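You operate a simulated robot arm through the tools that you are given. There is no shell and no other tool. Be economical: measure what you need, move in short steps, check, and stop when the job is done.

You run a simulated two-armed robot. Do the job below in one go: nothing can be reset, and whatever is moved stays where it is left.

## Task
Brush out the yellow caddy, then close it up on the green-clipped lens.
Fine: hold the caddy to brush and to move its sliding post: right out, in to ONE at the end. Red brush, back in its pot. Scratch and drop nothing.
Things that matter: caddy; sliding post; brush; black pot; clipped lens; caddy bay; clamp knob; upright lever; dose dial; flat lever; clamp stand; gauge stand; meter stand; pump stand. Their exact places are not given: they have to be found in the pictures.

The check looks at the end state, three seconds after you hand in, the way a careful person would. Anything else that was tipped, shoved, dropped, spilled or broken makes it a failure.

## Robot
Two 7-joint arms with two-finger parallel grippers on one trunk, on a base that drives. Base frame: it is fixed to the floor where the robot stands at the start and does not move with it; the origin is under the middle of the robot, x ahead of it, y to its left, z up. Units: m, rad, N and s.
The left shoulder is at the start at [0.07, 0.134, 1.251], the right one opposite. Places, roughly: sliding post [0.5, 0, 0.9]; black pot [0.5, -0.3, 0.9]; caddy bay [0.5, 0, 0.9]; clamp knob [0.8, -0.6, 0.9]; upright lever [0.8, 0, 1]; dose dial [0.7, 0.4, 0.5]; flat lever [0.7, 0.5, 0.5]; clipped lens [-0.75, -2.25, 0.5]. Payload 1.57 kg a hand.
Tool frame (each hand has its own): the origin (TCP) lies between the finger pads and is the grasp point; the fingertips stand 0.03 m ahead of it; z points along the fingers, y is the line along which they close. The gripper opens to 0.08 m. The fingers are 0.017 m wide and 0.012 m thick; the gripper's body (0.04 by 0.082 m) begins 0.08 m behind the TCP.
Orientation is that of the tool frame in the base frame, as a unit quaternion [w, x, y, z]. With the fingers straight down and closing along the base's y, the tool's x points along the base's -x, its y along +y and its z along -z.

## Interface
- The arms move only by the tool move_arm. It takes "left_series", "right_series" or both (then of equal length, played together; a hand with none holds still); each is a list of rows, each a list of 6 numbers: the shift along the tool's x, y, z in units of 20 mm (1.0 is 20 mm), then the turn, a rotation vector about the tool's x, y, z in units of 8 degrees (1.0 is 8 degrees). In form: [[x, y, z, rx, ry, rz], ...]. A call has 1 to 12 rows; each row shifts and turns the commanded pose from where the row before left it, along the tool's axes as they then stand. "left_grip" and "right_grip" are, for a hand that has rows, the finger opening in mm, from 0 to 80, set as the call begins (left out, the last holds). A call with a number of a shift or a turn outside -1 to 1 is refused whole. Rows are played at 5 a second. More than 0.05 m and 0.15 rad between two rows, or a gripper value outside its range, and nothing of the call is played. Where a pose cannot be reached the arm comes as near as it can. A force on the tool above 40 N (or 10 N above the force at the start of the call, whichever is more), or a blocked arm, ends the call early, and 0.2 s more pass. Each finger travels about 0.153 m/s and halts on what it meets, pressing with about 23 N; the grip force reading is that of the motor and also rises with nothing between the fingers. The clock runs only during rows and for 0.2 s after the last one: add rows that do not move to give the fingers time. It gives the time, the measured TCP pose, the force on the tool (base axes), the opening and the grip force at its end, in the units of the frame above (readings bear some noise), and new pictures: "pictures" is both (left out), scene, wrist or none (wrist: the cameras of the hands that moved).
- Cameras (640 x 400 px; columns grow to the right, rows downward): "scene" is now at [0.1442, -0.002, 1.4888]; the picture's right is [0.10, -0.99, 0.00], its down [-0.56, -0.06, -0.82] and it looks along [0.82, 0.09, -0.57] (base axes); focal length 272 px, centre (320, 200). "left" rides on the left gripper at [0.072, 0.007, -0.122] in its tool frame; the picture's right is [-0.09, 1.00, 0.00], its down [-0.84, -0.08, -0.54] and it looks along [-0.54, -0.05, 0.84] (tool axes); focal length 238 px, centre (320, 200). "right" rides on the right gripper at [0.072, -0.007, -0.122] in its tool frame; the picture's right is [0.09, 1.00, 0.00], its down [-0.84, 0.08, -0.54] and it looks along [-0.54, 0.05, 0.84] (tool axes); focal length 238 px, centre (320, 200).
- move_column(by): slides the trunk up (or, below 0, down) by that many m; the arms and the scene camera ride with it, the base frame stays. It gives what a move gives, with no picture.
- base_move(legs): drives the robot by 1 to 6 legs, each [ahead, left, turn to the left] in m, m and rad, along the robot's own axes; the way and the turn of a leg run together, so that a leg with both is an arc; at most 1.5 m and 3.142 rad a leg. The arms and the cameras ride along, it lands a little off, and it stops where it bumps. It gives what a move gives, and a new picture of the scene camera.
- head_to(pan, tilt): turns the head with the scene camera to pan (to the left, within 1.501 rad either way) and tilt (down, from -0.506 to 1.204), counted from straight ahead of the robot. It gives what a move gives, and a new picture of the scene camera.
- point_at(camera, pixels): there is no depth. For up to 12 entries [column, row, z] of the newest picture of that camera ("zoom" is the newest enlarged one), the place [x, y] in the base frame at which the ray of that pixel passes the height z, good to about 0.003 m, but the place of the scene camera against the robot may be out by one fixed shift of up to 0.025 m in any direction. It takes no simulated time.
- zoom(camera, box): a new picture of the part [left, top, right, bottom] of that camera's present view, enlarged. It takes no simulated time.
- job_done(): hands the job in; it is judged then, once.

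Work in short steps. Measure before you move; look again where a grasp or a placing could have gone wrong, and mend it. You have 80 turns and 170 pictures in all, those below and enlarged ones among them. Open the grippers and draw the arms clear of the work before you hand the job in, unless the task says otherwise; then end with one line.

The tools are called after "Call:" as name(argument=value, ...) on one line, values as JSON. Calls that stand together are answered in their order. move_arm: Moves the arms, as the interface text tells. Its arguments: {"type":"object","properties":{"left_series":{"type":"array"},"left_grip":{"type":"number"},"right_series":{"type":"array"},"right_grip":{"type":"number"},"pictures":{"type":"string","enum":["both","scene","wrist","none"]}},"required":[]} The other tools are called the same way: move_column (by) slides the trunk up or down; base_move (legs) drives the base; head_to (pan, tilt) turns the head that bears the scene camera; point_at (camera, pixels) gives the place at which the rays of pixels pass given heights; zoom (camera, box) takes an enlarged picture of a part of a camera's view; job_done () hands the job in.

At the start:

```text
clock: 0.0
left_ee_pos: [0.3701, 0.1201, 1.2984]
left_tcp_rot: [0.0, 0.0, 1.0, -0.001]
left_ft_force: [0.1, -0.8, -0.5]
left_grip_width: 0.0799
left_finger_force: 0.0
right_ee_pos: [0.3954, -0.2133, 1.2193]
right_tcp_rot: [0.0, 0.0, 1.0, 0.0]
right_ft_force: [0.5, 0.3, 0.3]
right_grip_width: 0.08
right_finger_force: 0.1
trunk travel left (down, up): [-0.825, 0.115]
robot x, y, heading: [-0.0054, 0.002, -0.0]
head pan, tilt: [0.105, 0.6]
```

scene: 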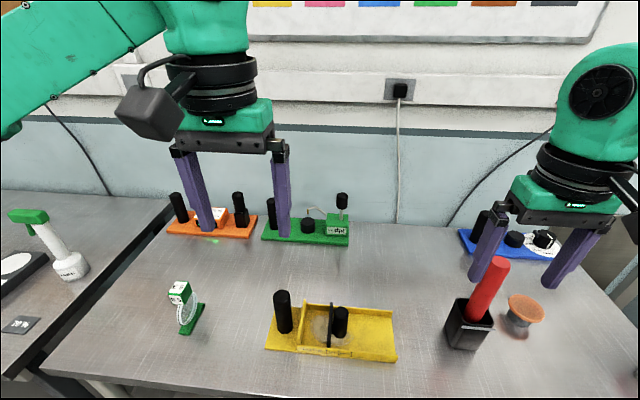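
right: 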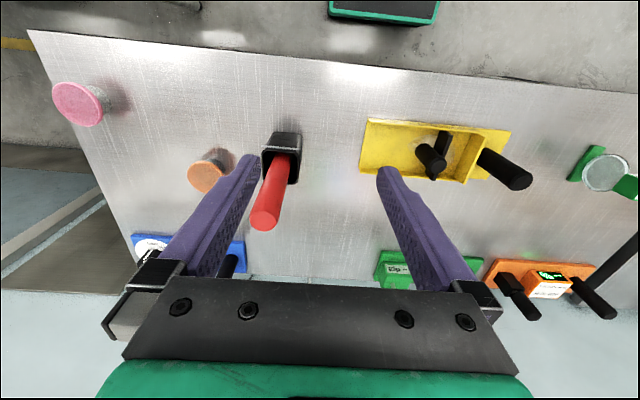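
left: 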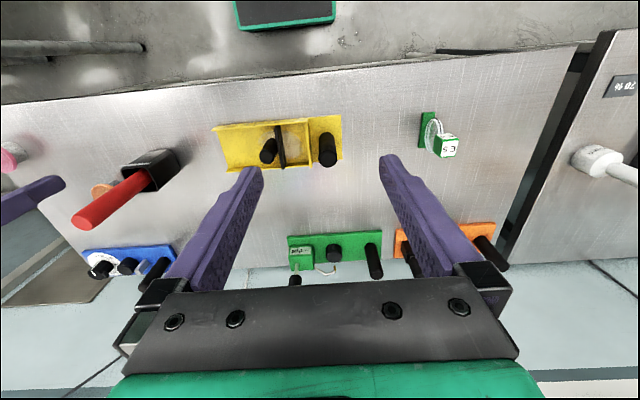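

I start by enlarging the caddy, the nearby green thing, and the rest of the table to understand the parts.

Call:
zoom(camera="scene", box=[240, 270, 420, 380])

Call:
zoom(camera="scene", box=[140, 180, 360, 345])

Call:
zoom(camera="left", box=[200, 90, 480, 280])

```text
3.56 times, centred on (330, 325) of scene
```

zoom: 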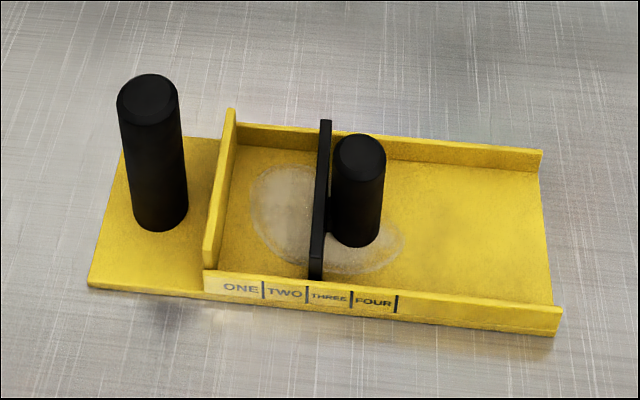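

```text
2.42 times, centred on (250, 262) of scene
```

zoom: 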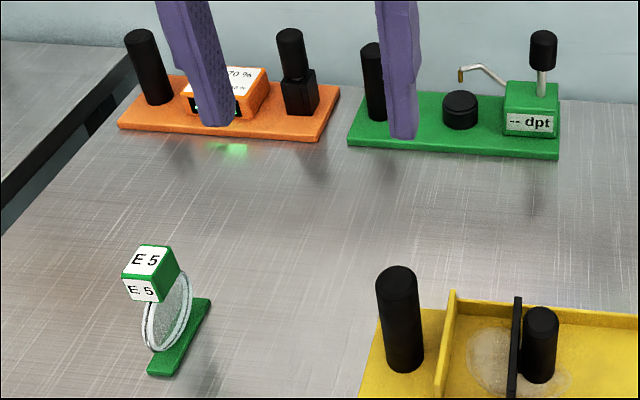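

```text
2.11 times, centred on (340, 185) of left
```

zoom: 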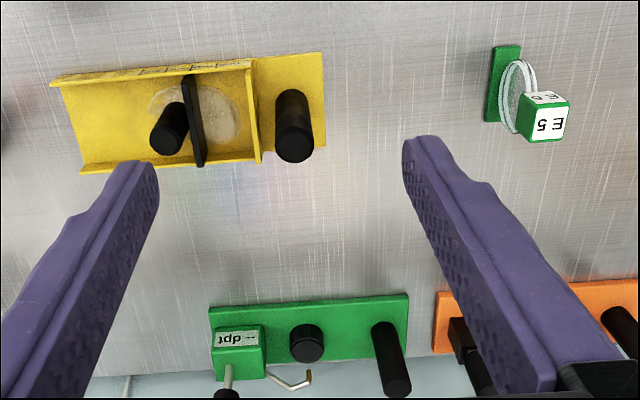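

The table has a lens on a green stand marked "E 5", but the rough lens place is behind to the right. I look that way with the head.

Call:
head_to(pan=-1.5, tilt=0.5)

Call:
head_to(pan=1.2, tilt=0.6)

```text
clock: 1.7
left_ee_pos: [0.3699, 0.1196, 1.2972]
left_tcp_rot: [0.0, -0.001, 1.0, -0.001]
left_ft_force: [-0.4, 0.8, 0.0]
left_grip_width: 0.0801
left_finger_force: 0.0
right_ee_pos: [0.3952, -0.2135, 1.2197]
right_tcp_rot: [0.0, 0.0, 1.0, 0.0]
right_ft_force: [0.0, -0.3, -0.2]
right_grip_width: 0.0801
right_finger_force: 0.1
trunk travel left (down, up): [-0.825, 0.115]
robot x, y, heading: [-0.0009, 0.0053, -0.002]
head pan, tilt: [-1.499, 0.499]
```

scene: 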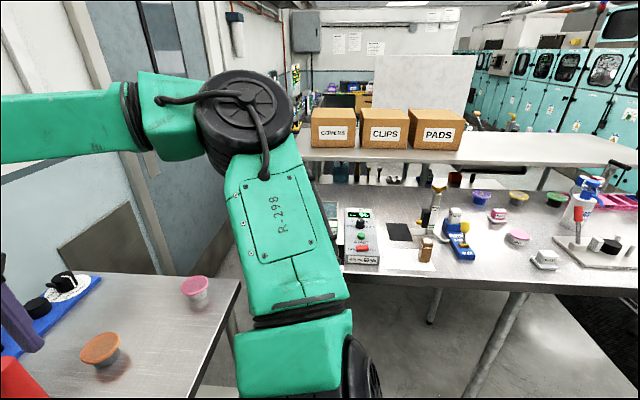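

```text
clock: 4.1
left_ee_pos: [0.3708, 0.1198, 1.2973]
left_tcp_rot: [0.0, -0.001, 1.0, -0.002]
left_ft_force: [0.5, 0.1, -0.7]
left_grip_width: 0.0801
left_finger_force: 0.1
right_ee_pos: [0.3963, -0.2129, 1.2207]
right_tcp_rot: [0.001, 0.0, 1.0, 0.0]
right_ft_force: [-0.7, -0.4, 0.5]
right_grip_width: 0.08
right_finger_force: 0.1
trunk travel left (down, up): [-0.825, 0.115]
robot x, y, heading: [-0.0005, 0.0053, -0.0]
head pan, tilt: [1.201, 0.6]
```

scene: 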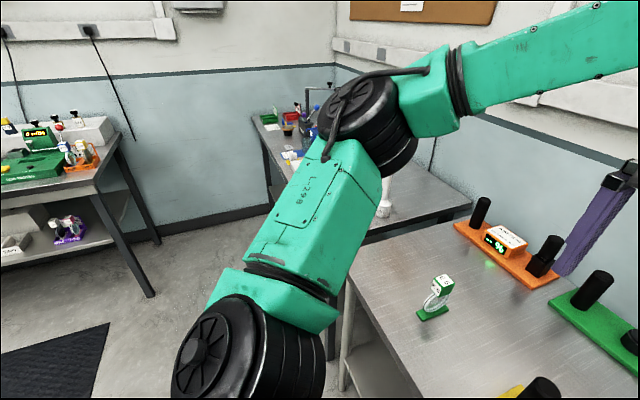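

I triangulate table height from matching caddy corners in the two wrist views: right cam (369,119), (512,131); left cam (212,127), (341,115).

Call:
point_at(camera="right", pixels=[[369, 119, 0.325], [369, 119, 0.6], [369, 119, 0.8], [369, 119, 0.9], [512, 131, 0.325], [512, 131, 0.6], [512, 131, 0.8], [512, 131, 0.9]])

Call:
point_at(camera="left", pixels=[[212, 127, 0.325], [212, 127, 0.6], [212, 127, 0.8], [212, 127, 0.9], [341, 115, 0.325], [341, 115, 0.6], [341, 115, 0.8], [341, 115, 0.9]])

Call:
head_to(pan=-0.6, tilt=0.7)

```text
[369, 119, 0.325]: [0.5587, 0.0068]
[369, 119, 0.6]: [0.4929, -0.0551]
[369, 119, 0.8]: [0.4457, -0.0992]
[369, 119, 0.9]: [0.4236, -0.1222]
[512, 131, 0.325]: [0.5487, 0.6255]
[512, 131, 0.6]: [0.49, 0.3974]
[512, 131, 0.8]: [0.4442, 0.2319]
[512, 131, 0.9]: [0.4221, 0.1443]
```

```text
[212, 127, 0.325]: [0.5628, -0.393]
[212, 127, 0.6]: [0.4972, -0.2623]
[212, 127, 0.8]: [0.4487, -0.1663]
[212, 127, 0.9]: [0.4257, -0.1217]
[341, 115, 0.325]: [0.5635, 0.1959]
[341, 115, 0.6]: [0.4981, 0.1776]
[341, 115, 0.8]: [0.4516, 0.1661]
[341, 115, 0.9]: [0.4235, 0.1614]
```

```text
clock: 5.9
left_ee_pos: [0.3702, 0.1193, 1.2981]
left_tcp_rot: [0.0, -0.001, 1.0, -0.001]
left_ft_force: [0.1, 0.7, -0.1]
left_grip_width: 0.0801
left_finger_force: 0.1
right_ee_pos: [0.3951, -0.2131, 1.2207]
right_tcp_rot: [0.0, 0.0, 1.0, 0.0]
right_ft_force: [-0.1, -0.1, 0.6]
right_grip_width: 0.08
right_finger_force: 0.0
trunk travel left (down, up): [-0.825, 0.115]
robot x, y, heading: [-0.0059, -0.0005, -0.003]
head pan, tilt: [-0.6, 0.7]
```

scene: 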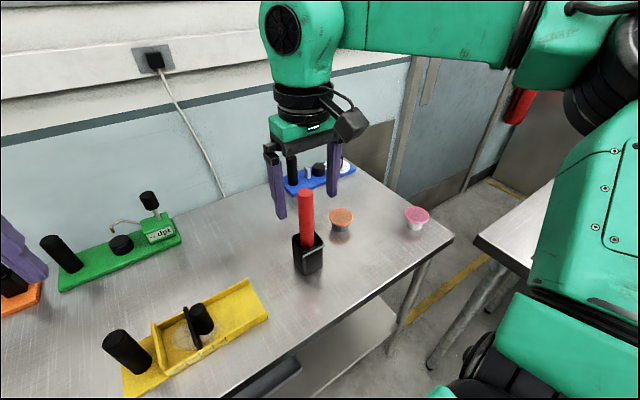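

The bench top is at about z = 0.89. I back off a little from the table and turn right to survey the lens area behind.

Call:
base_move(legs=[[-0.35, 0, 0], [0, 0, -1.5]])

Call:
head_to(pan=-0.3, tilt=0.6)

```text
clock: 11.7
left_ee_pos: [-0.185, -0.3562, 1.2986]
left_tcp_rot: [-0.001, 0.67, 0.743, -0.001]
left_ft_force: [-0.4, 0.6, -0.1]
left_grip_width: 0.08
left_finger_force: 0.2
right_ee_pos: [-0.5151, -0.4152, 1.2206]
right_tcp_rot: [-0.001, 0.67, 0.743, 0.0]
right_ft_force: [-0.7, 0.2, 1.2]
right_grip_width: 0.08
right_finger_force: 0.1
trunk travel left (down, up): [-0.825, 0.115]
robot x, y, heading: [-0.3468, 0.001, -1.472]
head pan, tilt: [-0.6, 0.7]
```

scene: 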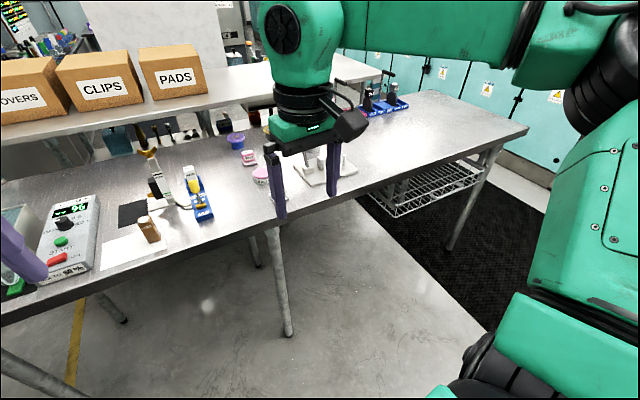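

```text
clock: 12.5
left_ee_pos: [-0.186, -0.356, 1.2973]
left_tcp_rot: [0.0, 0.67, 0.743, -0.001]
left_ft_force: [-0.6, 0.1, -0.6]
left_grip_width: 0.0802
left_finger_force: 0.0
right_ee_pos: [-0.5147, -0.4159, 1.2196]
right_tcp_rot: [0.001, 0.67, 0.742, 0.0]
right_ft_force: [-0.6, 0.4, -0.1]
right_grip_width: 0.0799
right_finger_force: 0.0
trunk travel left (down, up): [-0.825, 0.115]
robot x, y, heading: [-0.3413, 0.002, -1.467]
head pan, tilt: [-0.3, 0.6]
```

scene: 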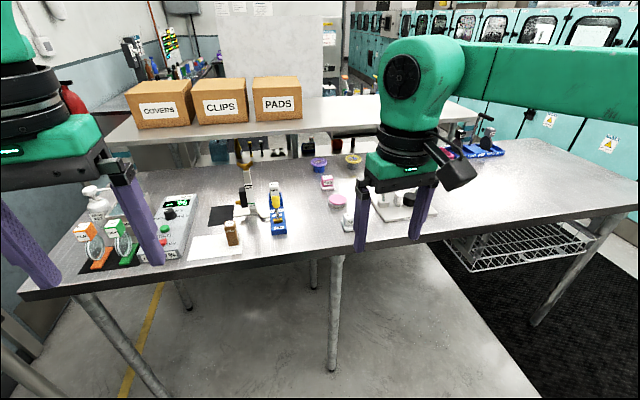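

This bench holds orange- and green-clipped lenses at (90-120, 245). I enlarge those and the wire shelf and area beneath.

Call:
zoom(camera="scene", box=[60, 170, 300, 310])

Call:
zoom(camera="scene", box=[420, 90, 640, 290])

Call:
point_at(camera="scene", pixels=[[97, 265, 0.89], [125, 262, 0.89], [330, 255, 0.89], [500, 240, 0.5], [530, 250, 0.325], [480, 155, 0.89]])

```text
2.67 times, centred on (180, 240) of scene
```

zoom: 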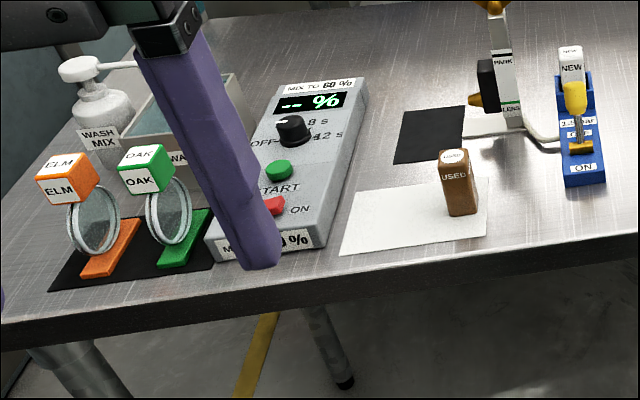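

```text
2.00 times, centred on (530, 190) of scene
```

zoom: 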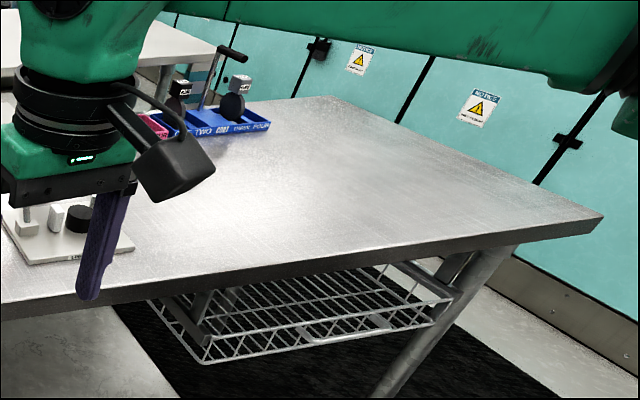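

```text
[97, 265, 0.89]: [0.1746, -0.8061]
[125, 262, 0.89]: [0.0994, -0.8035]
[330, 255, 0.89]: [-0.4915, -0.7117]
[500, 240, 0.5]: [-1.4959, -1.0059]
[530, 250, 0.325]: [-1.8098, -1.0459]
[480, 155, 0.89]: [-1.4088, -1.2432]
```

I enlarge the region of the picture where the rough lens place would project (about (320,155)).

Call:
zoom(camera="scene", box=[200, 90, 400, 215])

Call:
head_to(pan=0.4, tilt=0.55)

Call:
head_to(pan=-1.4, tilt=0.55)

```text
3.20 times, centred on (300, 152) of scene
```

zoom: 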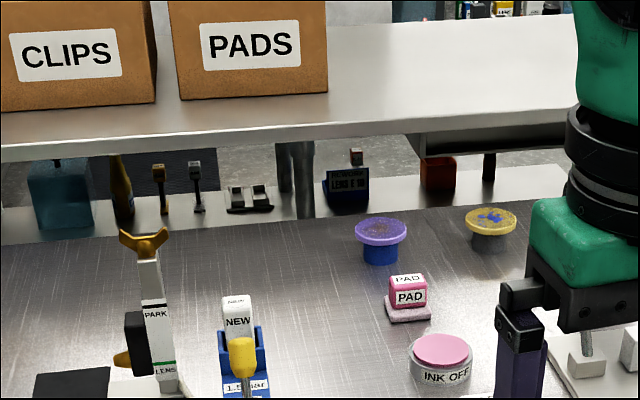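

```text
clock: 13.6
left_ee_pos: [-0.1859, -0.3571, 1.2982]
left_tcp_rot: [0.0, 0.67, 0.742, -0.001]
left_ft_force: [0.9, -0.2, 0.6]
left_grip_width: 0.0799
left_finger_force: 0.1
right_ee_pos: [-0.5156, -0.4155, 1.2203]
right_tcp_rot: [0.0, 0.671, 0.741, 0.0]
right_ft_force: [-0.2, -0.2, -0.3]
right_grip_width: 0.0801
right_finger_force: 0.1
trunk travel left (down, up): [-0.825, 0.115]
robot x, y, heading: [-0.3458, 0.0044, -1.467]
head pan, tilt: [0.4, 0.55]
```

scene: 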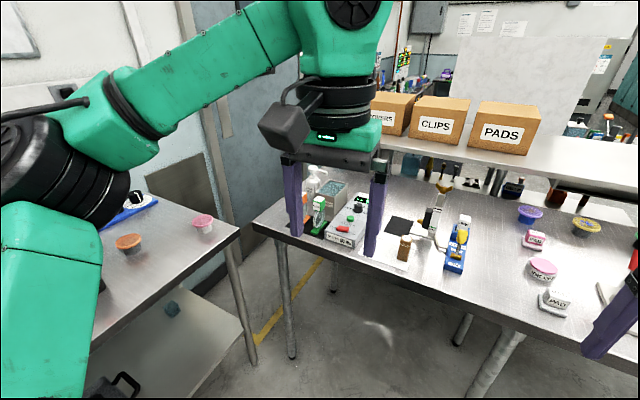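

```text
clock: 15.4
left_ee_pos: [-0.1861, -0.3567, 1.2966]
left_tcp_rot: [0.0, 0.67, 0.742, 0.0]
left_ft_force: [-0.7, -1.3, 1.1]
left_grip_width: 0.0797
left_finger_force: 0.0
right_ee_pos: [-0.5145, -0.4149, 1.2188]
right_tcp_rot: [0.0, 0.671, 0.741, 0.0]
right_ft_force: [-0.9, 0.3, 0.6]
right_grip_width: 0.0804
right_finger_force: 0.1
trunk travel left (down, up): [-0.825, 0.115]
robot x, y, heading: [-0.3419, -0.0012, -1.47]
head pan, tilt: [-1.4, 0.55]
```

scene: 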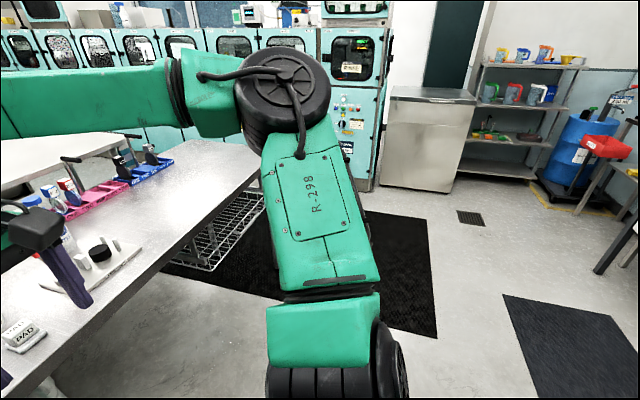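

A lower bench lies behind the shelf with a signed blue box there; I look at it more closely, with the trunk a little higher.

Call:
move_column(by=0.11)

Call:
head_to(pan=-0.3, tilt=0.5)

Call:
zoom(camera="scene", box=[270, 130, 370, 192])

Call:
zoom(camera="scene", box=[190, 130, 290, 192])

```text
clock: 16.8
left_ee_pos: [-0.1867, -0.3567, 1.4069]
left_tcp_rot: [0.0, 0.67, 0.742, 0.0]
left_ft_force: [-0.2, 0.1, -0.9]
left_grip_width: 0.08
left_finger_force: 0.1
right_ee_pos: [-0.5163, -0.4158, 1.3296]
right_tcp_rot: [0.0, 0.67, 0.742, 0.0]
right_ft_force: [-0.1, 0.0, 0.6]
right_grip_width: 0.0801
right_finger_force: 0.0
trunk travel left (down, up): [-0.935, 0.005]
robot x, y, heading: [-0.3437, -0.0023, -1.47]
head pan, tilt: [-1.4, 0.55]
```

```text
clock: 18.1
left_ee_pos: [-0.1861, -0.3564, 1.409]
left_tcp_rot: [-0.001, 0.67, 0.743, -0.001]
left_ft_force: [0.5, -0.4, 0.0]
left_grip_width: 0.0802
left_finger_force: 0.0
right_ee_pos: [-0.5157, -0.4151, 1.3302]
right_tcp_rot: [-0.001, 0.67, 0.742, -0.001]
right_ft_force: [-0.2, 0.4, 0.4]
right_grip_width: 0.08
right_finger_force: 0.0
trunk travel left (down, up): [-0.935, 0.005]
robot x, y, heading: [-0.3444, 0.0031, -1.467]
head pan, tilt: [-0.3, 0.499]
```

scene: 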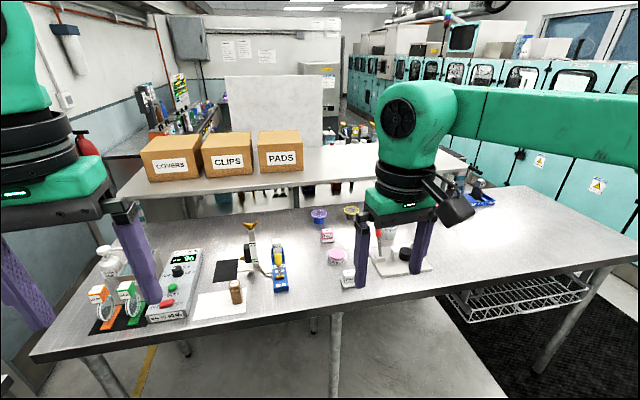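

```text
6.40 times, centred on (320, 161) of scene
```

zoom: 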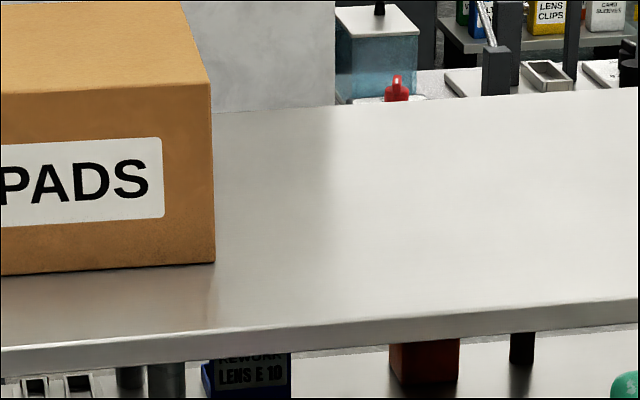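

```text
6.40 times, centred on (240, 161) of scene
```

zoom: 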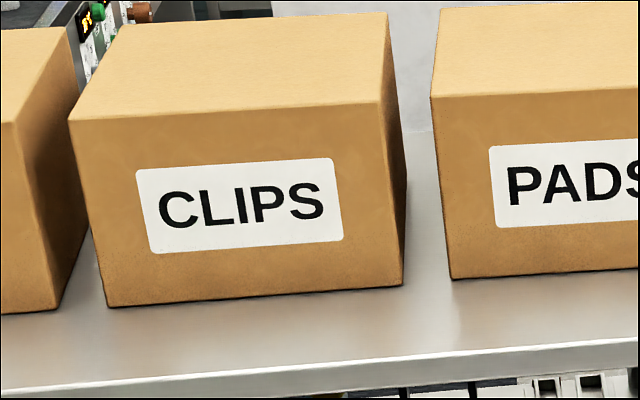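

A "REWORK LENS E 10" holder stands under the shelf. I lower the head to look beneath — arms must stay above the bench, so first I drop only a bit and zoom.

Call:
move_column(by=-0.3)

Call:
head_to(pan=-0.3, tilt=0.3)

Call:
zoom(camera="scene", box=[200, 160, 400, 285])

```text
clock: 21.1
left_ee_pos: [-0.1857, -0.3564, 1.107]
left_tcp_rot: [0.0, 0.67, 0.743, -0.001]
left_ft_force: [1.1, 0.8, -0.3]
left_grip_width: 0.08
left_finger_force: 0.1
right_ee_pos: [-0.5149, -0.4154, 1.0304]
right_tcp_rot: [0.001, 0.671, 0.742, 0.0]
right_ft_force: [-0.1, 1.3, 0.0]
right_grip_width: 0.0799
right_finger_force: 0.0
trunk travel left (down, up): [-0.635, 0.305]
robot x, y, heading: [-0.344, 0.0001, -1.471]
head pan, tilt: [-0.3, 0.499]
```

```text
clock: 21.9
left_ee_pos: [-0.1852, -0.3573, 1.1073]
left_tcp_rot: [0.0, 0.67, 0.743, -0.001]
left_ft_force: [-1.0, 0.0, 0.0]
left_grip_width: 0.0798
left_finger_force: 0.1
right_ee_pos: [-0.516, -0.416, 1.0297]
right_tcp_rot: [0.0, 0.671, 0.742, 0.0]
right_ft_force: [0.1, 0.0, 0.4]
right_grip_width: 0.0799
right_finger_force: 0.1
trunk travel left (down, up): [-0.635, 0.305]
robot x, y, heading: [-0.3411, -0.0009, -1.469]
head pan, tilt: [-0.3, 0.3]
```

scene: 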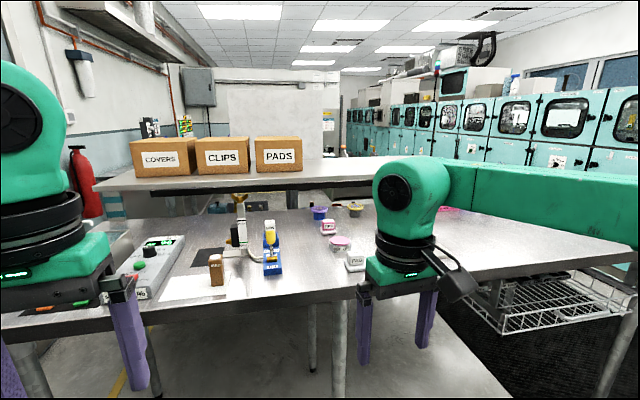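

```text
3.20 times, centred on (300, 222) of scene
```

zoom: 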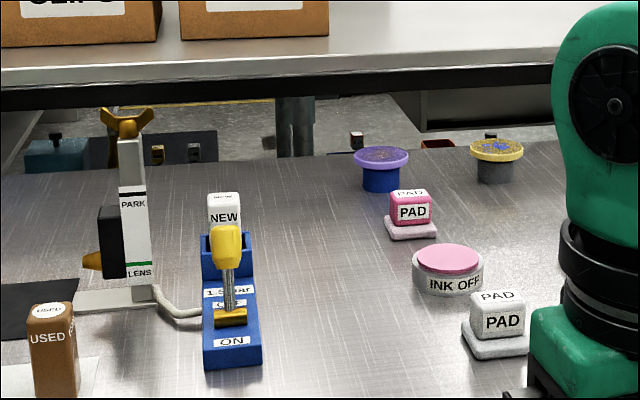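

I drive sideways past the bench's free end and look at what is behind it.

Call:
move_column(by=0.2)

Call:
base_move(legs=[[0, -1.4, 0]])

Call:
head_to(pan=0.3, tilt=0.6)

```text
clock: 24.0
left_ee_pos: [-0.1871, -0.3564, 1.3077]
left_tcp_rot: [-0.001, 0.671, 0.742, -0.001]
left_ft_force: [-0.1, 0.5, -0.5]
left_grip_width: 0.0802
left_finger_force: 0.0
right_ee_pos: [-0.5156, -0.4141, 1.2298]
right_tcp_rot: [0.0, 0.67, 0.742, 0.0]
right_ft_force: [0.1, 0.6, -0.3]
right_grip_width: 0.0797
right_finger_force: 0.1
trunk travel left (down, up): [-0.835, 0.105]
robot x, y, heading: [-0.3458, -0.0019, -1.467]
head pan, tilt: [-0.3, 0.3]
```

```text
clock: 31.0
left_ee_pos: [-1.5761, -0.499, 1.3065]
left_tcp_rot: [-0.001, 0.668, 0.744, -0.001]
left_ft_force: [-0.2, -0.3, -0.4]
left_grip_width: 0.0802
left_finger_force: 0.0
right_ee_pos: [-1.9045, -0.5605, 1.2292]
right_tcp_rot: [-0.001, 0.669, 0.744, 0.0]
right_ft_force: [0.6, 0.4, -0.6]
right_grip_width: 0.08
right_finger_force: 0.1
trunk travel left (down, up): [-0.835, 0.105]
robot x, y, heading: [-1.738, -0.1407, -1.466]
head pan, tilt: [-0.3, 0.3]
```

scene: 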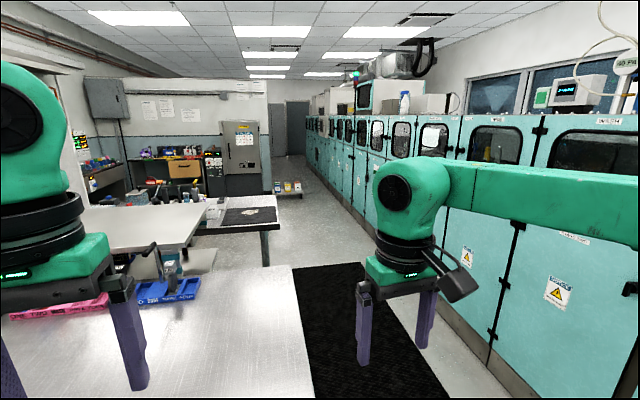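

```text
clock: 32.0
left_ee_pos: [-1.5762, -0.5002, 1.3072]
left_tcp_rot: [0.0, 0.669, 0.743, -0.001]
left_ft_force: [-0.4, -0.2, 1.0]
left_grip_width: 0.0802
left_finger_force: 0.1
right_ee_pos: [-1.9053, -0.5588, 1.2287]
right_tcp_rot: [0.0, 0.669, 0.743, 0.0]
right_ft_force: [-0.8, -0.3, 0.2]
right_grip_width: 0.0801
right_finger_force: 0.1
trunk travel left (down, up): [-0.835, 0.105]
robot x, y, heading: [-1.7384, -0.1444, -1.461]
head pan, tilt: [0.3, 0.6]
```

scene: 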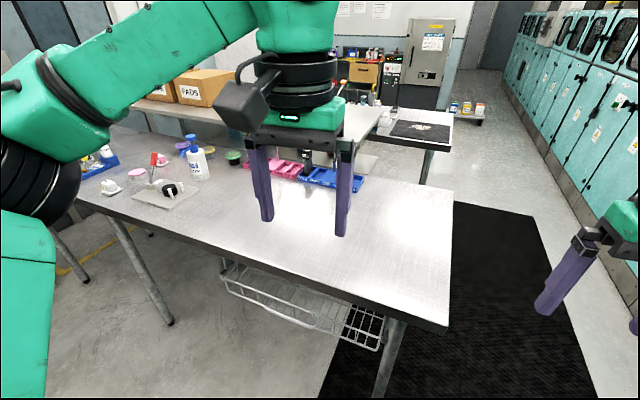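

I measure the aisle: bench corner (451,325), machine base line and the mat.

Call:
point_at(camera="scene", pixels=[[451, 325, 0.89], [453, 200, 0.89], [530, 110, 0.0], [600, 230, 0.0], [453, 148, 0.89], [453, 148, 0.7], [537, 215, 0], [462, 205, 0]])

Call:
zoom(camera="scene", box=[300, 40, 500, 190])

```text
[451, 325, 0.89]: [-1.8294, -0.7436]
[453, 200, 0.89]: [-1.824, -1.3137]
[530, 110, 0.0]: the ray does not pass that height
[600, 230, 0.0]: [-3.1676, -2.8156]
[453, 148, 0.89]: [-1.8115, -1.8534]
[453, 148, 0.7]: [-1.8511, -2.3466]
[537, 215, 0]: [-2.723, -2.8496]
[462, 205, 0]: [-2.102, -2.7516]
```

```text
2.67 times, centred on (400, 115) of scene
```

zoom: 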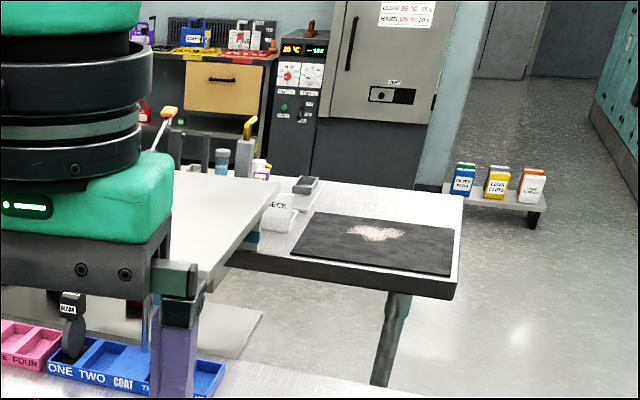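

The aisle runs from x about -1.85 to -3.1. I drive down it and look left at the low surface.

Call:
base_move(legs=[[0, -0.6, -0.1], [1.4, 0, 0]])

Call:
head_to(pan=1.45, tilt=0.5)

```text
clock: 41.7
left_ee_pos: [-2.1441, -1.8743, 1.3081]
left_tcp_rot: [-0.001, 0.681, 0.732, 0.0]
left_ft_force: [-0.2, -0.2, -0.1]
left_grip_width: 0.0801
left_finger_force: 0.0
right_ee_pos: [-2.4753, -1.9218, 1.2299]
right_tcp_rot: [-0.001, 0.682, 0.731, -0.001]
right_ft_force: [0.6, 0.2, -0.1]
right_grip_width: 0.08
right_finger_force: 0.0
trunk travel left (down, up): [-0.835, 0.105]
robot x, y, heading: [-2.2895, -1.5094, -1.508]
head pan, tilt: [0.3, 0.6]
```

scene: 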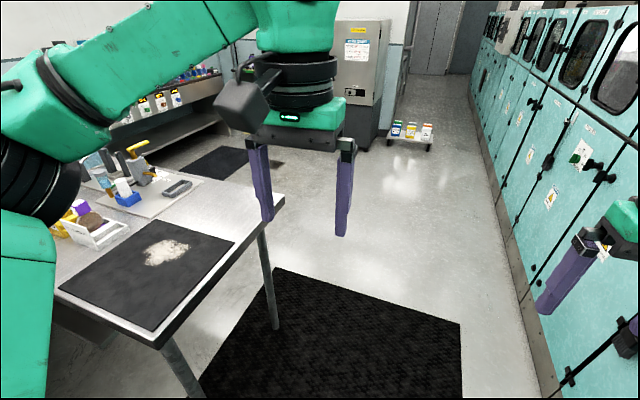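

```text
clock: 43.1
left_ee_pos: [-2.1438, -1.8758, 1.3066]
left_tcp_rot: [-0.001, 0.681, 0.732, 0.0]
left_ft_force: [0.1, 0.1, 0.0]
left_grip_width: 0.0801
left_finger_force: 0.1
right_ee_pos: [-2.4765, -1.9246, 1.2299]
right_tcp_rot: [0.0, 0.682, 0.731, 0.001]
right_ft_force: [-0.6, 0.3, 0.2]
right_grip_width: 0.0801
right_finger_force: 0.0
trunk travel left (down, up): [-0.835, 0.105]
robot x, y, heading: [-2.2903, -1.5144, -1.497]
head pan, tilt: [1.45, 0.499]
```

scene: 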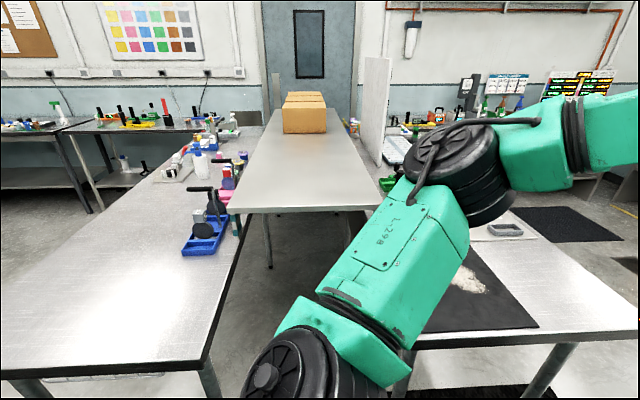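

The target spot lies behind my elbow in this view; I zoom around it and drive further along to see it from another angle.

Call:
zoom(camera="scene", box=[340, 60, 640, 240])

Call:
base_move(legs=[[0.9, -0.2, 0]])

Call:
head_to(pan=1.5, tilt=0.5)

```text
2.13 times, centred on (490, 150) of scene
```

zoom: 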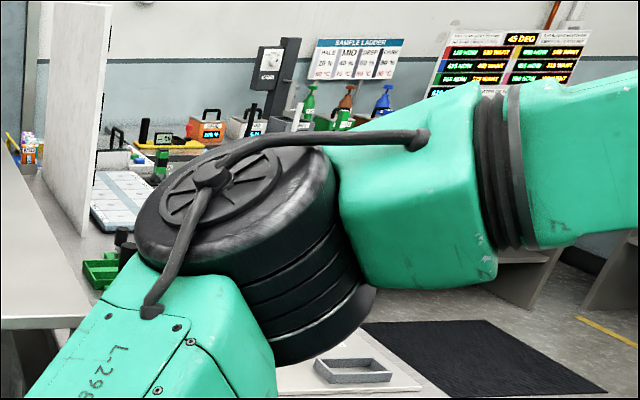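

```text
clock: 47.8
left_ee_pos: [-2.3162, -2.7625, 1.3079]
left_tcp_rot: [-0.001, 0.697, 0.717, 0.0]
left_ft_force: [0.0, 0.3, 0.3]
left_grip_width: 0.0799
left_finger_force: 0.1
right_ee_pos: [-2.6483, -2.7982, 1.2297]
right_tcp_rot: [0.0, 0.697, 0.717, 0.0]
right_ft_force: [0.1, 0.4, -0.4]
right_grip_width: 0.0799
right_finger_force: 0.0
trunk travel left (down, up): [-0.835, 0.105]
robot x, y, heading: [-2.4489, -2.3953, -1.54]
head pan, tilt: [1.45, 0.499]
```

scene: 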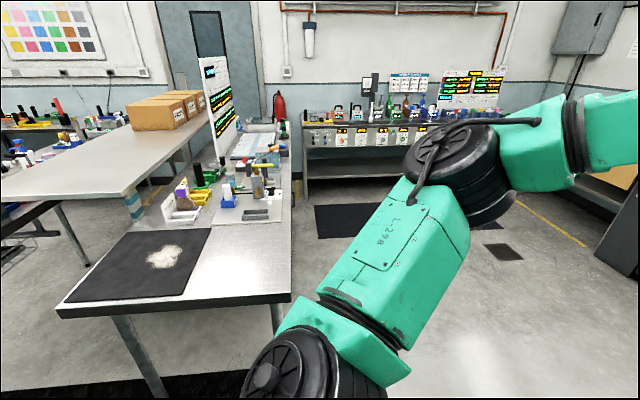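

```text
clock: 48.4
left_ee_pos: [-2.3173, -2.7634, 1.308]
left_tcp_rot: [0.0, 0.696, 0.718, 0.0]
left_ft_force: [-0.5, -0.2, -0.2]
left_grip_width: 0.08
left_finger_force: 0.0
right_ee_pos: [-2.6495, -2.799, 1.2298]
right_tcp_rot: [-0.001, 0.697, 0.717, 0.001]
right_ft_force: [-0.2, -0.2, 0.4]
right_grip_width: 0.0801
right_finger_force: 0.1
trunk travel left (down, up): [-0.835, 0.105]
robot x, y, heading: [-2.4486, -2.3939, -1.539]
head pan, tilt: [1.499, 0.499]
```

scene: 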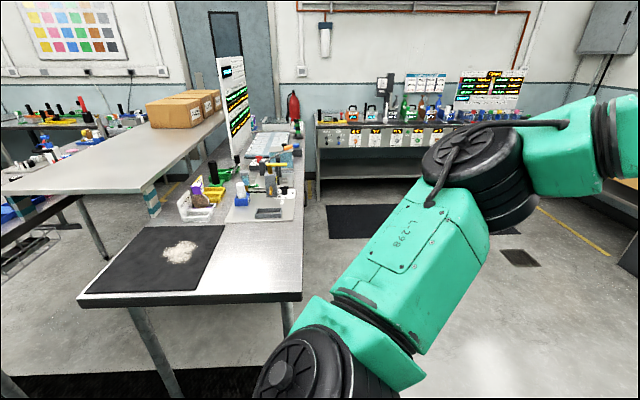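

There is a bench with a board and items, around (180-300, 60-220). I zoom into it and the boards.

Call:
zoom(camera="scene", box=[170, 50, 310, 230])

Call:
zoom(camera="scene", box=[170, 110, 310, 220])

Call:
zoom(camera="scene", box=[320, 60, 560, 150])

```text
2.22 times, centred on (240, 140) of scene
```

zoom: 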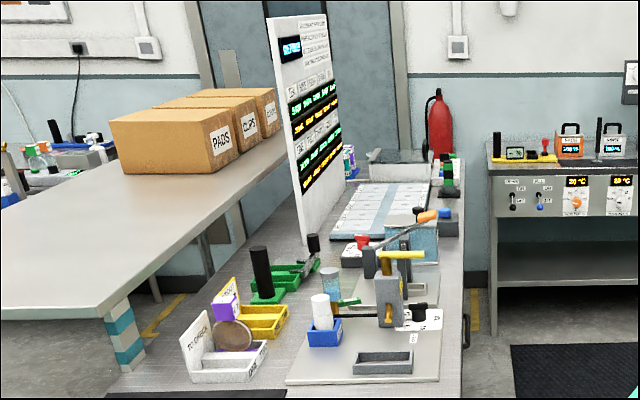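

```text
3.64 times, centred on (240, 165) of scene
```

zoom: 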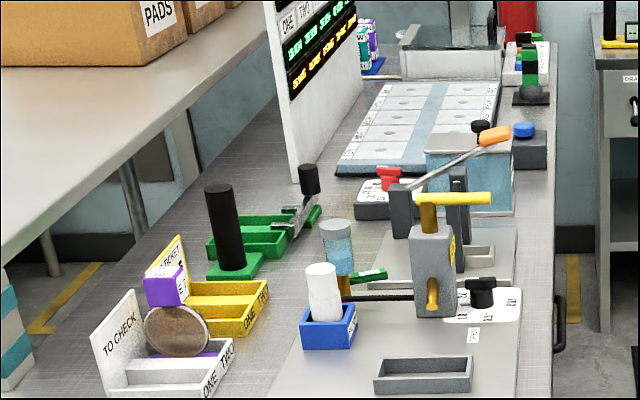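

```text
2.67 times, centred on (440, 105) of scene
```

zoom: 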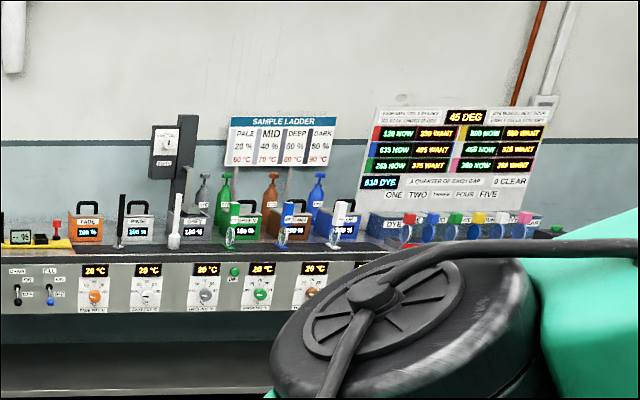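

I drive round to the bench's far side and face it (+y) near x = -0.95.

Call:
base_move(legs=[[0.75, 0, 0], [0, 0, 1.54], [1.45, 0, 0], [0, 0, 1.57]])

Call:
head_to(pan=0.0, tilt=0.5)

```text
clock: 67.0
left_ee_pos: [-1.1207, -2.7099, 1.308]
left_tcp_rot: [-0.001, 0.735, -0.678, 0.001]
left_ft_force: [0.6, 0.5, 0.0]
left_grip_width: 0.0802
left_finger_force: 0.1
right_ee_pos: [-0.7881, -2.658, 1.2303]
right_tcp_rot: [0.0, 0.735, -0.678, 0.0]
right_ft_force: [-0.8, 0.1, 0.2]
right_grip_width: 0.0798
right_finger_force: 0.0
trunk travel left (down, up): [-0.835, 0.105]
robot x, y, heading: [-0.9691, -3.0687, 1.65]
head pan, tilt: [1.499, 0.499]
```

scene: 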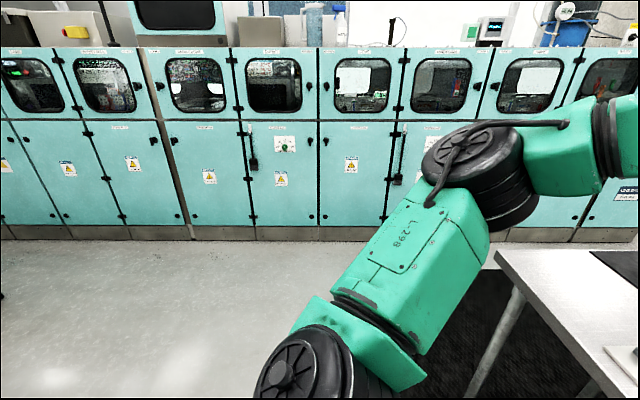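

```text
clock: 68.6
left_ee_pos: [-1.1197, -2.7093, 1.308]
left_tcp_rot: [0.0, 0.736, -0.677, 0.001]
left_ft_force: [0.8, -0.1, 0.7]
left_grip_width: 0.0798
left_finger_force: 0.0
right_ee_pos: [-0.7903, -2.6584, 1.2303]
right_tcp_rot: [0.0, 0.735, -0.678, 0.0]
right_ft_force: [0.8, -0.7, 0.0]
right_grip_width: 0.0801
right_finger_force: 0.1
trunk travel left (down, up): [-0.835, 0.105]
robot x, y, heading: [-0.971, -3.0698, 1.653]
head pan, tilt: [0.0, 0.499]
```

scene: 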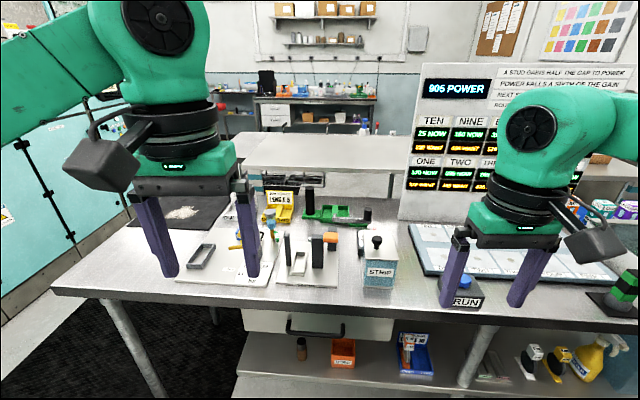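

A low shelf carries items at (300-600, 340-370). I zoom into them.

Call:
zoom(camera="scene", box=[280, 325, 460, 395])

Call:
zoom(camera="scene", box=[460, 325, 640, 395])

Call:
zoom(camera="scene", box=[150, 165, 400, 305])

Call:
point_at(camera="scene", pixels=[[410, 365, 0.325], [535, 375, 0.325], [560, 375, 0.325], [595, 375, 0.325]])

```text
3.56 times, centred on (370, 360) of scene
```

zoom: 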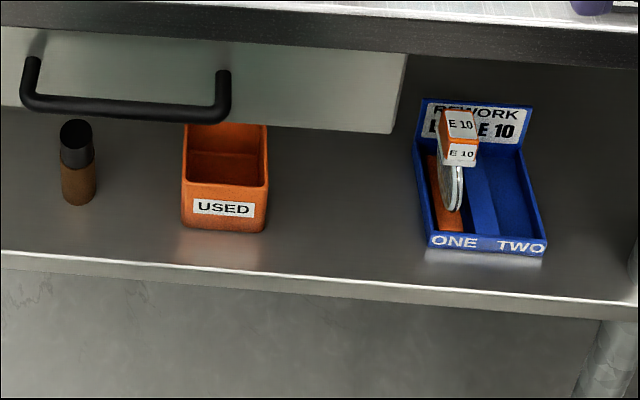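

```text
3.56 times, centred on (550, 360) of scene
```

zoom: 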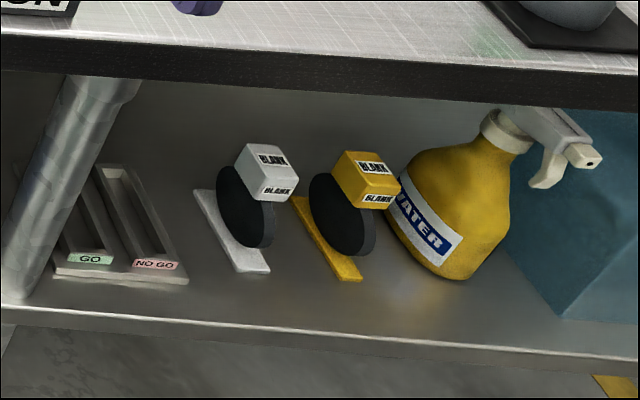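

```text
2.56 times, centred on (275, 235) of scene
```

zoom: 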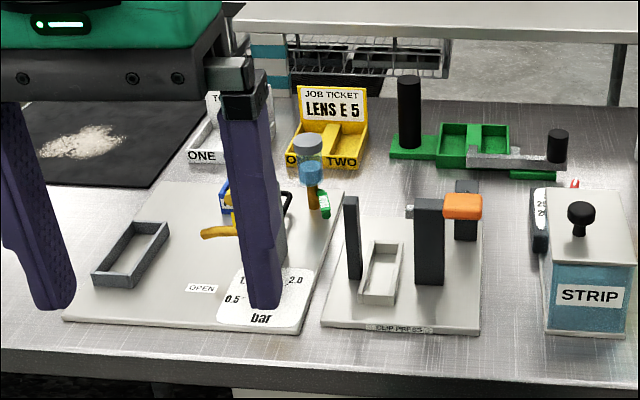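

```text
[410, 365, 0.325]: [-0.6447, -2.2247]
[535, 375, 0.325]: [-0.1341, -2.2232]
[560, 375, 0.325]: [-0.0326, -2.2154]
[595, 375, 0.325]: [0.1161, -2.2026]
```

At the hinted place there is an E 10 lens with an orange clip in a "REWORK" bin; no green one seen there yet. I back off slightly, lower the trunk and look properly under this bench, including behind the drawer.

Call:
base_move(legs=[[-0.3, 0, 0]])

Call:
move_column(by=-0.6)

Call:
head_to(pan=-0.2, tilt=0.35)

Call:
zoom(camera="scene", box=[120, 150, 440, 350])

```text
clock: 70.7
left_ee_pos: [-1.097, -3.008, 1.3064]
left_tcp_rot: [-0.001, 0.737, -0.676, 0.001]
left_ft_force: [0.3, -0.2, 0.1]
left_grip_width: 0.0798
left_finger_force: 0.1
right_ee_pos: [-0.7651, -2.957, 1.2293]
right_tcp_rot: [0.0, 0.736, -0.677, 0.001]
right_ft_force: [-0.4, -0.2, -0.1]
right_grip_width: 0.0801
right_finger_force: 0.1
trunk travel left (down, up): [-0.835, 0.105]
robot x, y, heading: [-0.9466, -3.3744, 1.65]
head pan, tilt: [0.0, 0.499]
```

scene: 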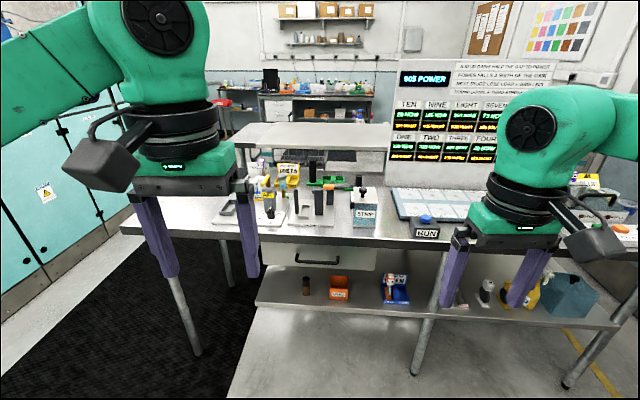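

```text
refused: -0.6 is not a number from -0.4 to 0.4
```

```text
clock: 71.4
left_ee_pos: [-1.0959, -3.0103, 1.3079]
left_tcp_rot: [-0.001, 0.737, -0.676, 0.001]
left_ft_force: [0.5, -0.1, -0.5]
left_grip_width: 0.0801
left_finger_force: 0.0
right_ee_pos: [-0.7664, -2.9589, 1.2302]
right_tcp_rot: [0.0, 0.736, -0.677, 0.0]
right_ft_force: [-0.2, -0.4, -0.6]
right_grip_width: 0.08
right_finger_force: 0.1
trunk travel left (down, up): [-0.835, 0.105]
robot x, y, heading: [-0.9468, -3.3689, 1.661]
head pan, tilt: [-0.201, 0.351]
```

scene: 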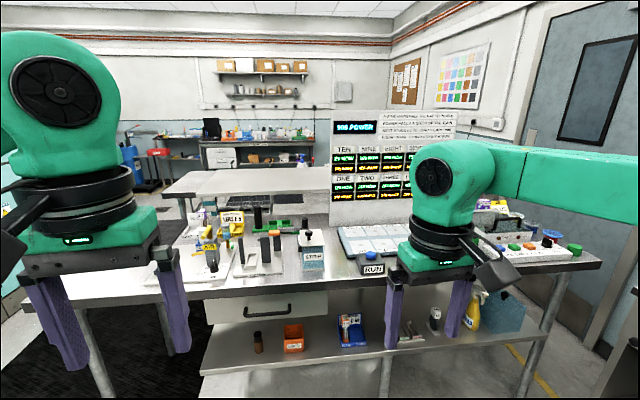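

```text
2.00 times, centred on (280, 250) of scene
```

zoom: 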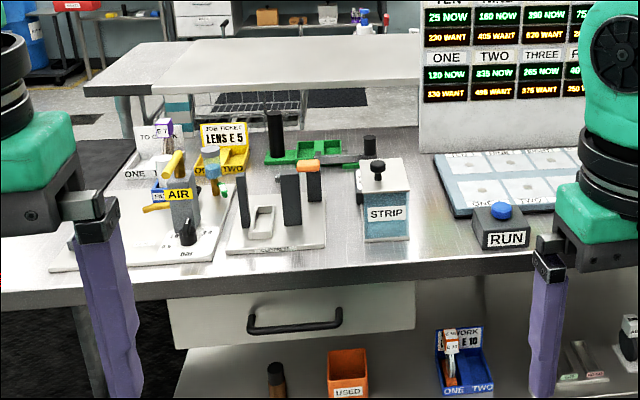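

I lower the trunk by 0.4 to look along the shelf and behind the drawer.

Call:
move_column(by=-0.4)

Call:
head_to(pan=-0.2, tilt=0.3)

Call:
zoom(camera="scene", box=[160, 150, 480, 350])

```text
clock: 75.2
left_ee_pos: [-1.0956, -3.011, 0.9077]
left_tcp_rot: [0.0, 0.737, -0.676, 0.0]
left_ft_force: [-0.2, 0.9, -0.3]
left_grip_width: 0.08
left_finger_force: 0.0
right_ee_pos: [-0.7663, -2.9585, 0.8294]
right_tcp_rot: [0.0, 0.736, -0.677, 0.0]
right_ft_force: [0.0, -0.2, -0.7]
right_grip_width: 0.0801
right_finger_force: 0.0
trunk travel left (down, up): [-0.435, 0.505]
robot x, y, heading: [-0.9469, -3.3696, 1.655]
head pan, tilt: [-0.201, 0.351]
```

```text
clock: 75.8
left_ee_pos: [-1.0948, -3.011, 0.9064]
left_tcp_rot: [-0.001, 0.737, -0.676, 0.0]
left_ft_force: [0.1, -0.1, -0.1]
left_grip_width: 0.08
left_finger_force: 0.1
right_ee_pos: [-0.7652, -2.9583, 0.8303]
right_tcp_rot: [0.0, 0.736, -0.677, 0.0]
right_ft_force: [0.1, 0.3, 0.6]
right_grip_width: 0.0801
right_finger_force: 0.0
trunk travel left (down, up): [-0.435, 0.505]
robot x, y, heading: [-0.948, -3.3718, 1.658]
head pan, tilt: [-0.201, 0.3]
```

scene: 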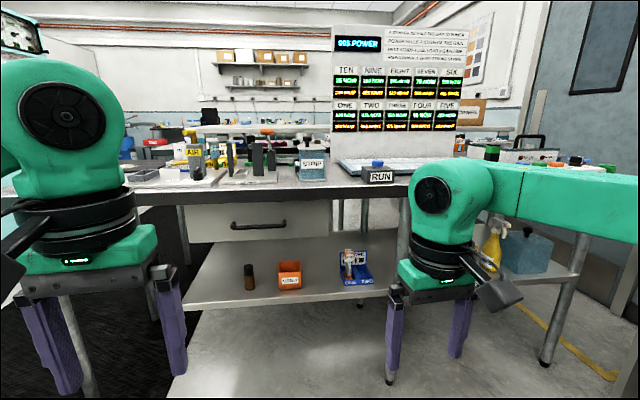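

```text
2.00 times, centred on (320, 250) of scene
```

zoom: 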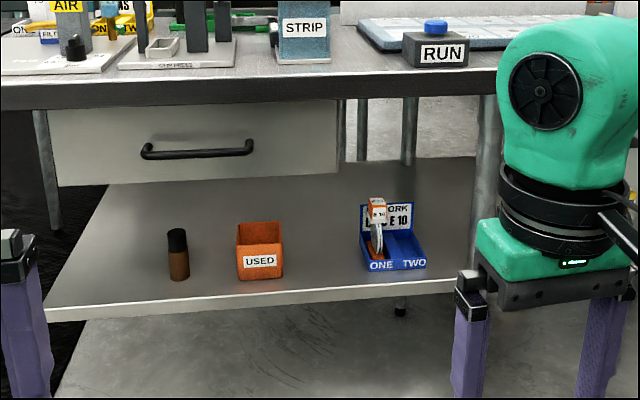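

Only the orange-clipped E 10 is there, so the green-clipped lens is the E 5 beside the caddy on the first table. I drive back the way I came.

Call:
move_column(by=0.4)

Call:
base_move(legs=[[0, 0, -0.085], [0, 1.45, 0], [1.5, 0, 0], [1.5, 0, 0], [0.3, 0, 0], [0, 0, -1.57]])

```text
clock: 79.7
left_ee_pos: [-1.0956, -3.0114, 1.3074]
left_tcp_rot: [-0.001, 0.737, -0.676, 0.0]
left_ft_force: [0.4, 0.1, -0.8]
left_grip_width: 0.0801
left_finger_force: 0.1
right_ee_pos: [-0.7663, -2.9582, 1.2294]
right_tcp_rot: [0.0, 0.736, -0.677, 0.0]
right_ft_force: [-0.3, 0.4, 0.4]
right_grip_width: 0.0801
right_finger_force: 0.0
trunk travel left (down, up): [-0.835, 0.105]
robot x, y, heading: [-0.9443, -3.3706, 1.648]
head pan, tilt: [-0.201, 0.3]
```

```text
clock: 107.0
left_ee_pos: [-2.1358, 0.0813, 1.3074]
left_tcp_rot: [-0.001, -0.025, 1.0, 0.0]
left_ft_force: [-0.9, 0.9, -0.7]
left_grip_width: 0.0798
left_finger_force: 0.1
right_ee_pos: [-2.0966, -0.2505, 1.2296]
right_tcp_rot: [-0.001, -0.024, 1.0, 0.001]
right_ft_force: [-0.2, 0.3, -0.1]
right_grip_width: 0.0799
right_finger_force: 0.0
trunk travel left (down, up): [-0.835, 0.105]
robot x, y, heading: [-2.5004, -0.0524, 0.05]
head pan, tilt: [-0.201, 0.3]
```

scene: 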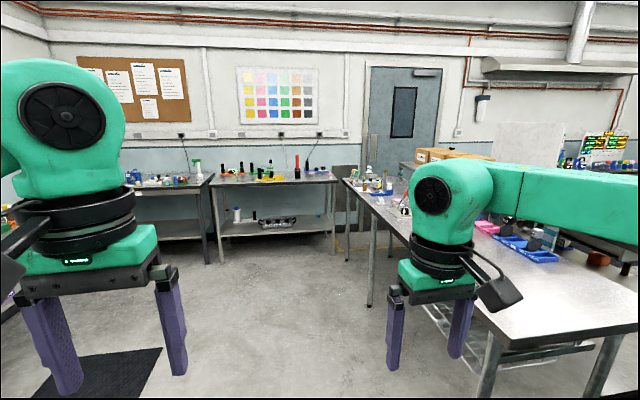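

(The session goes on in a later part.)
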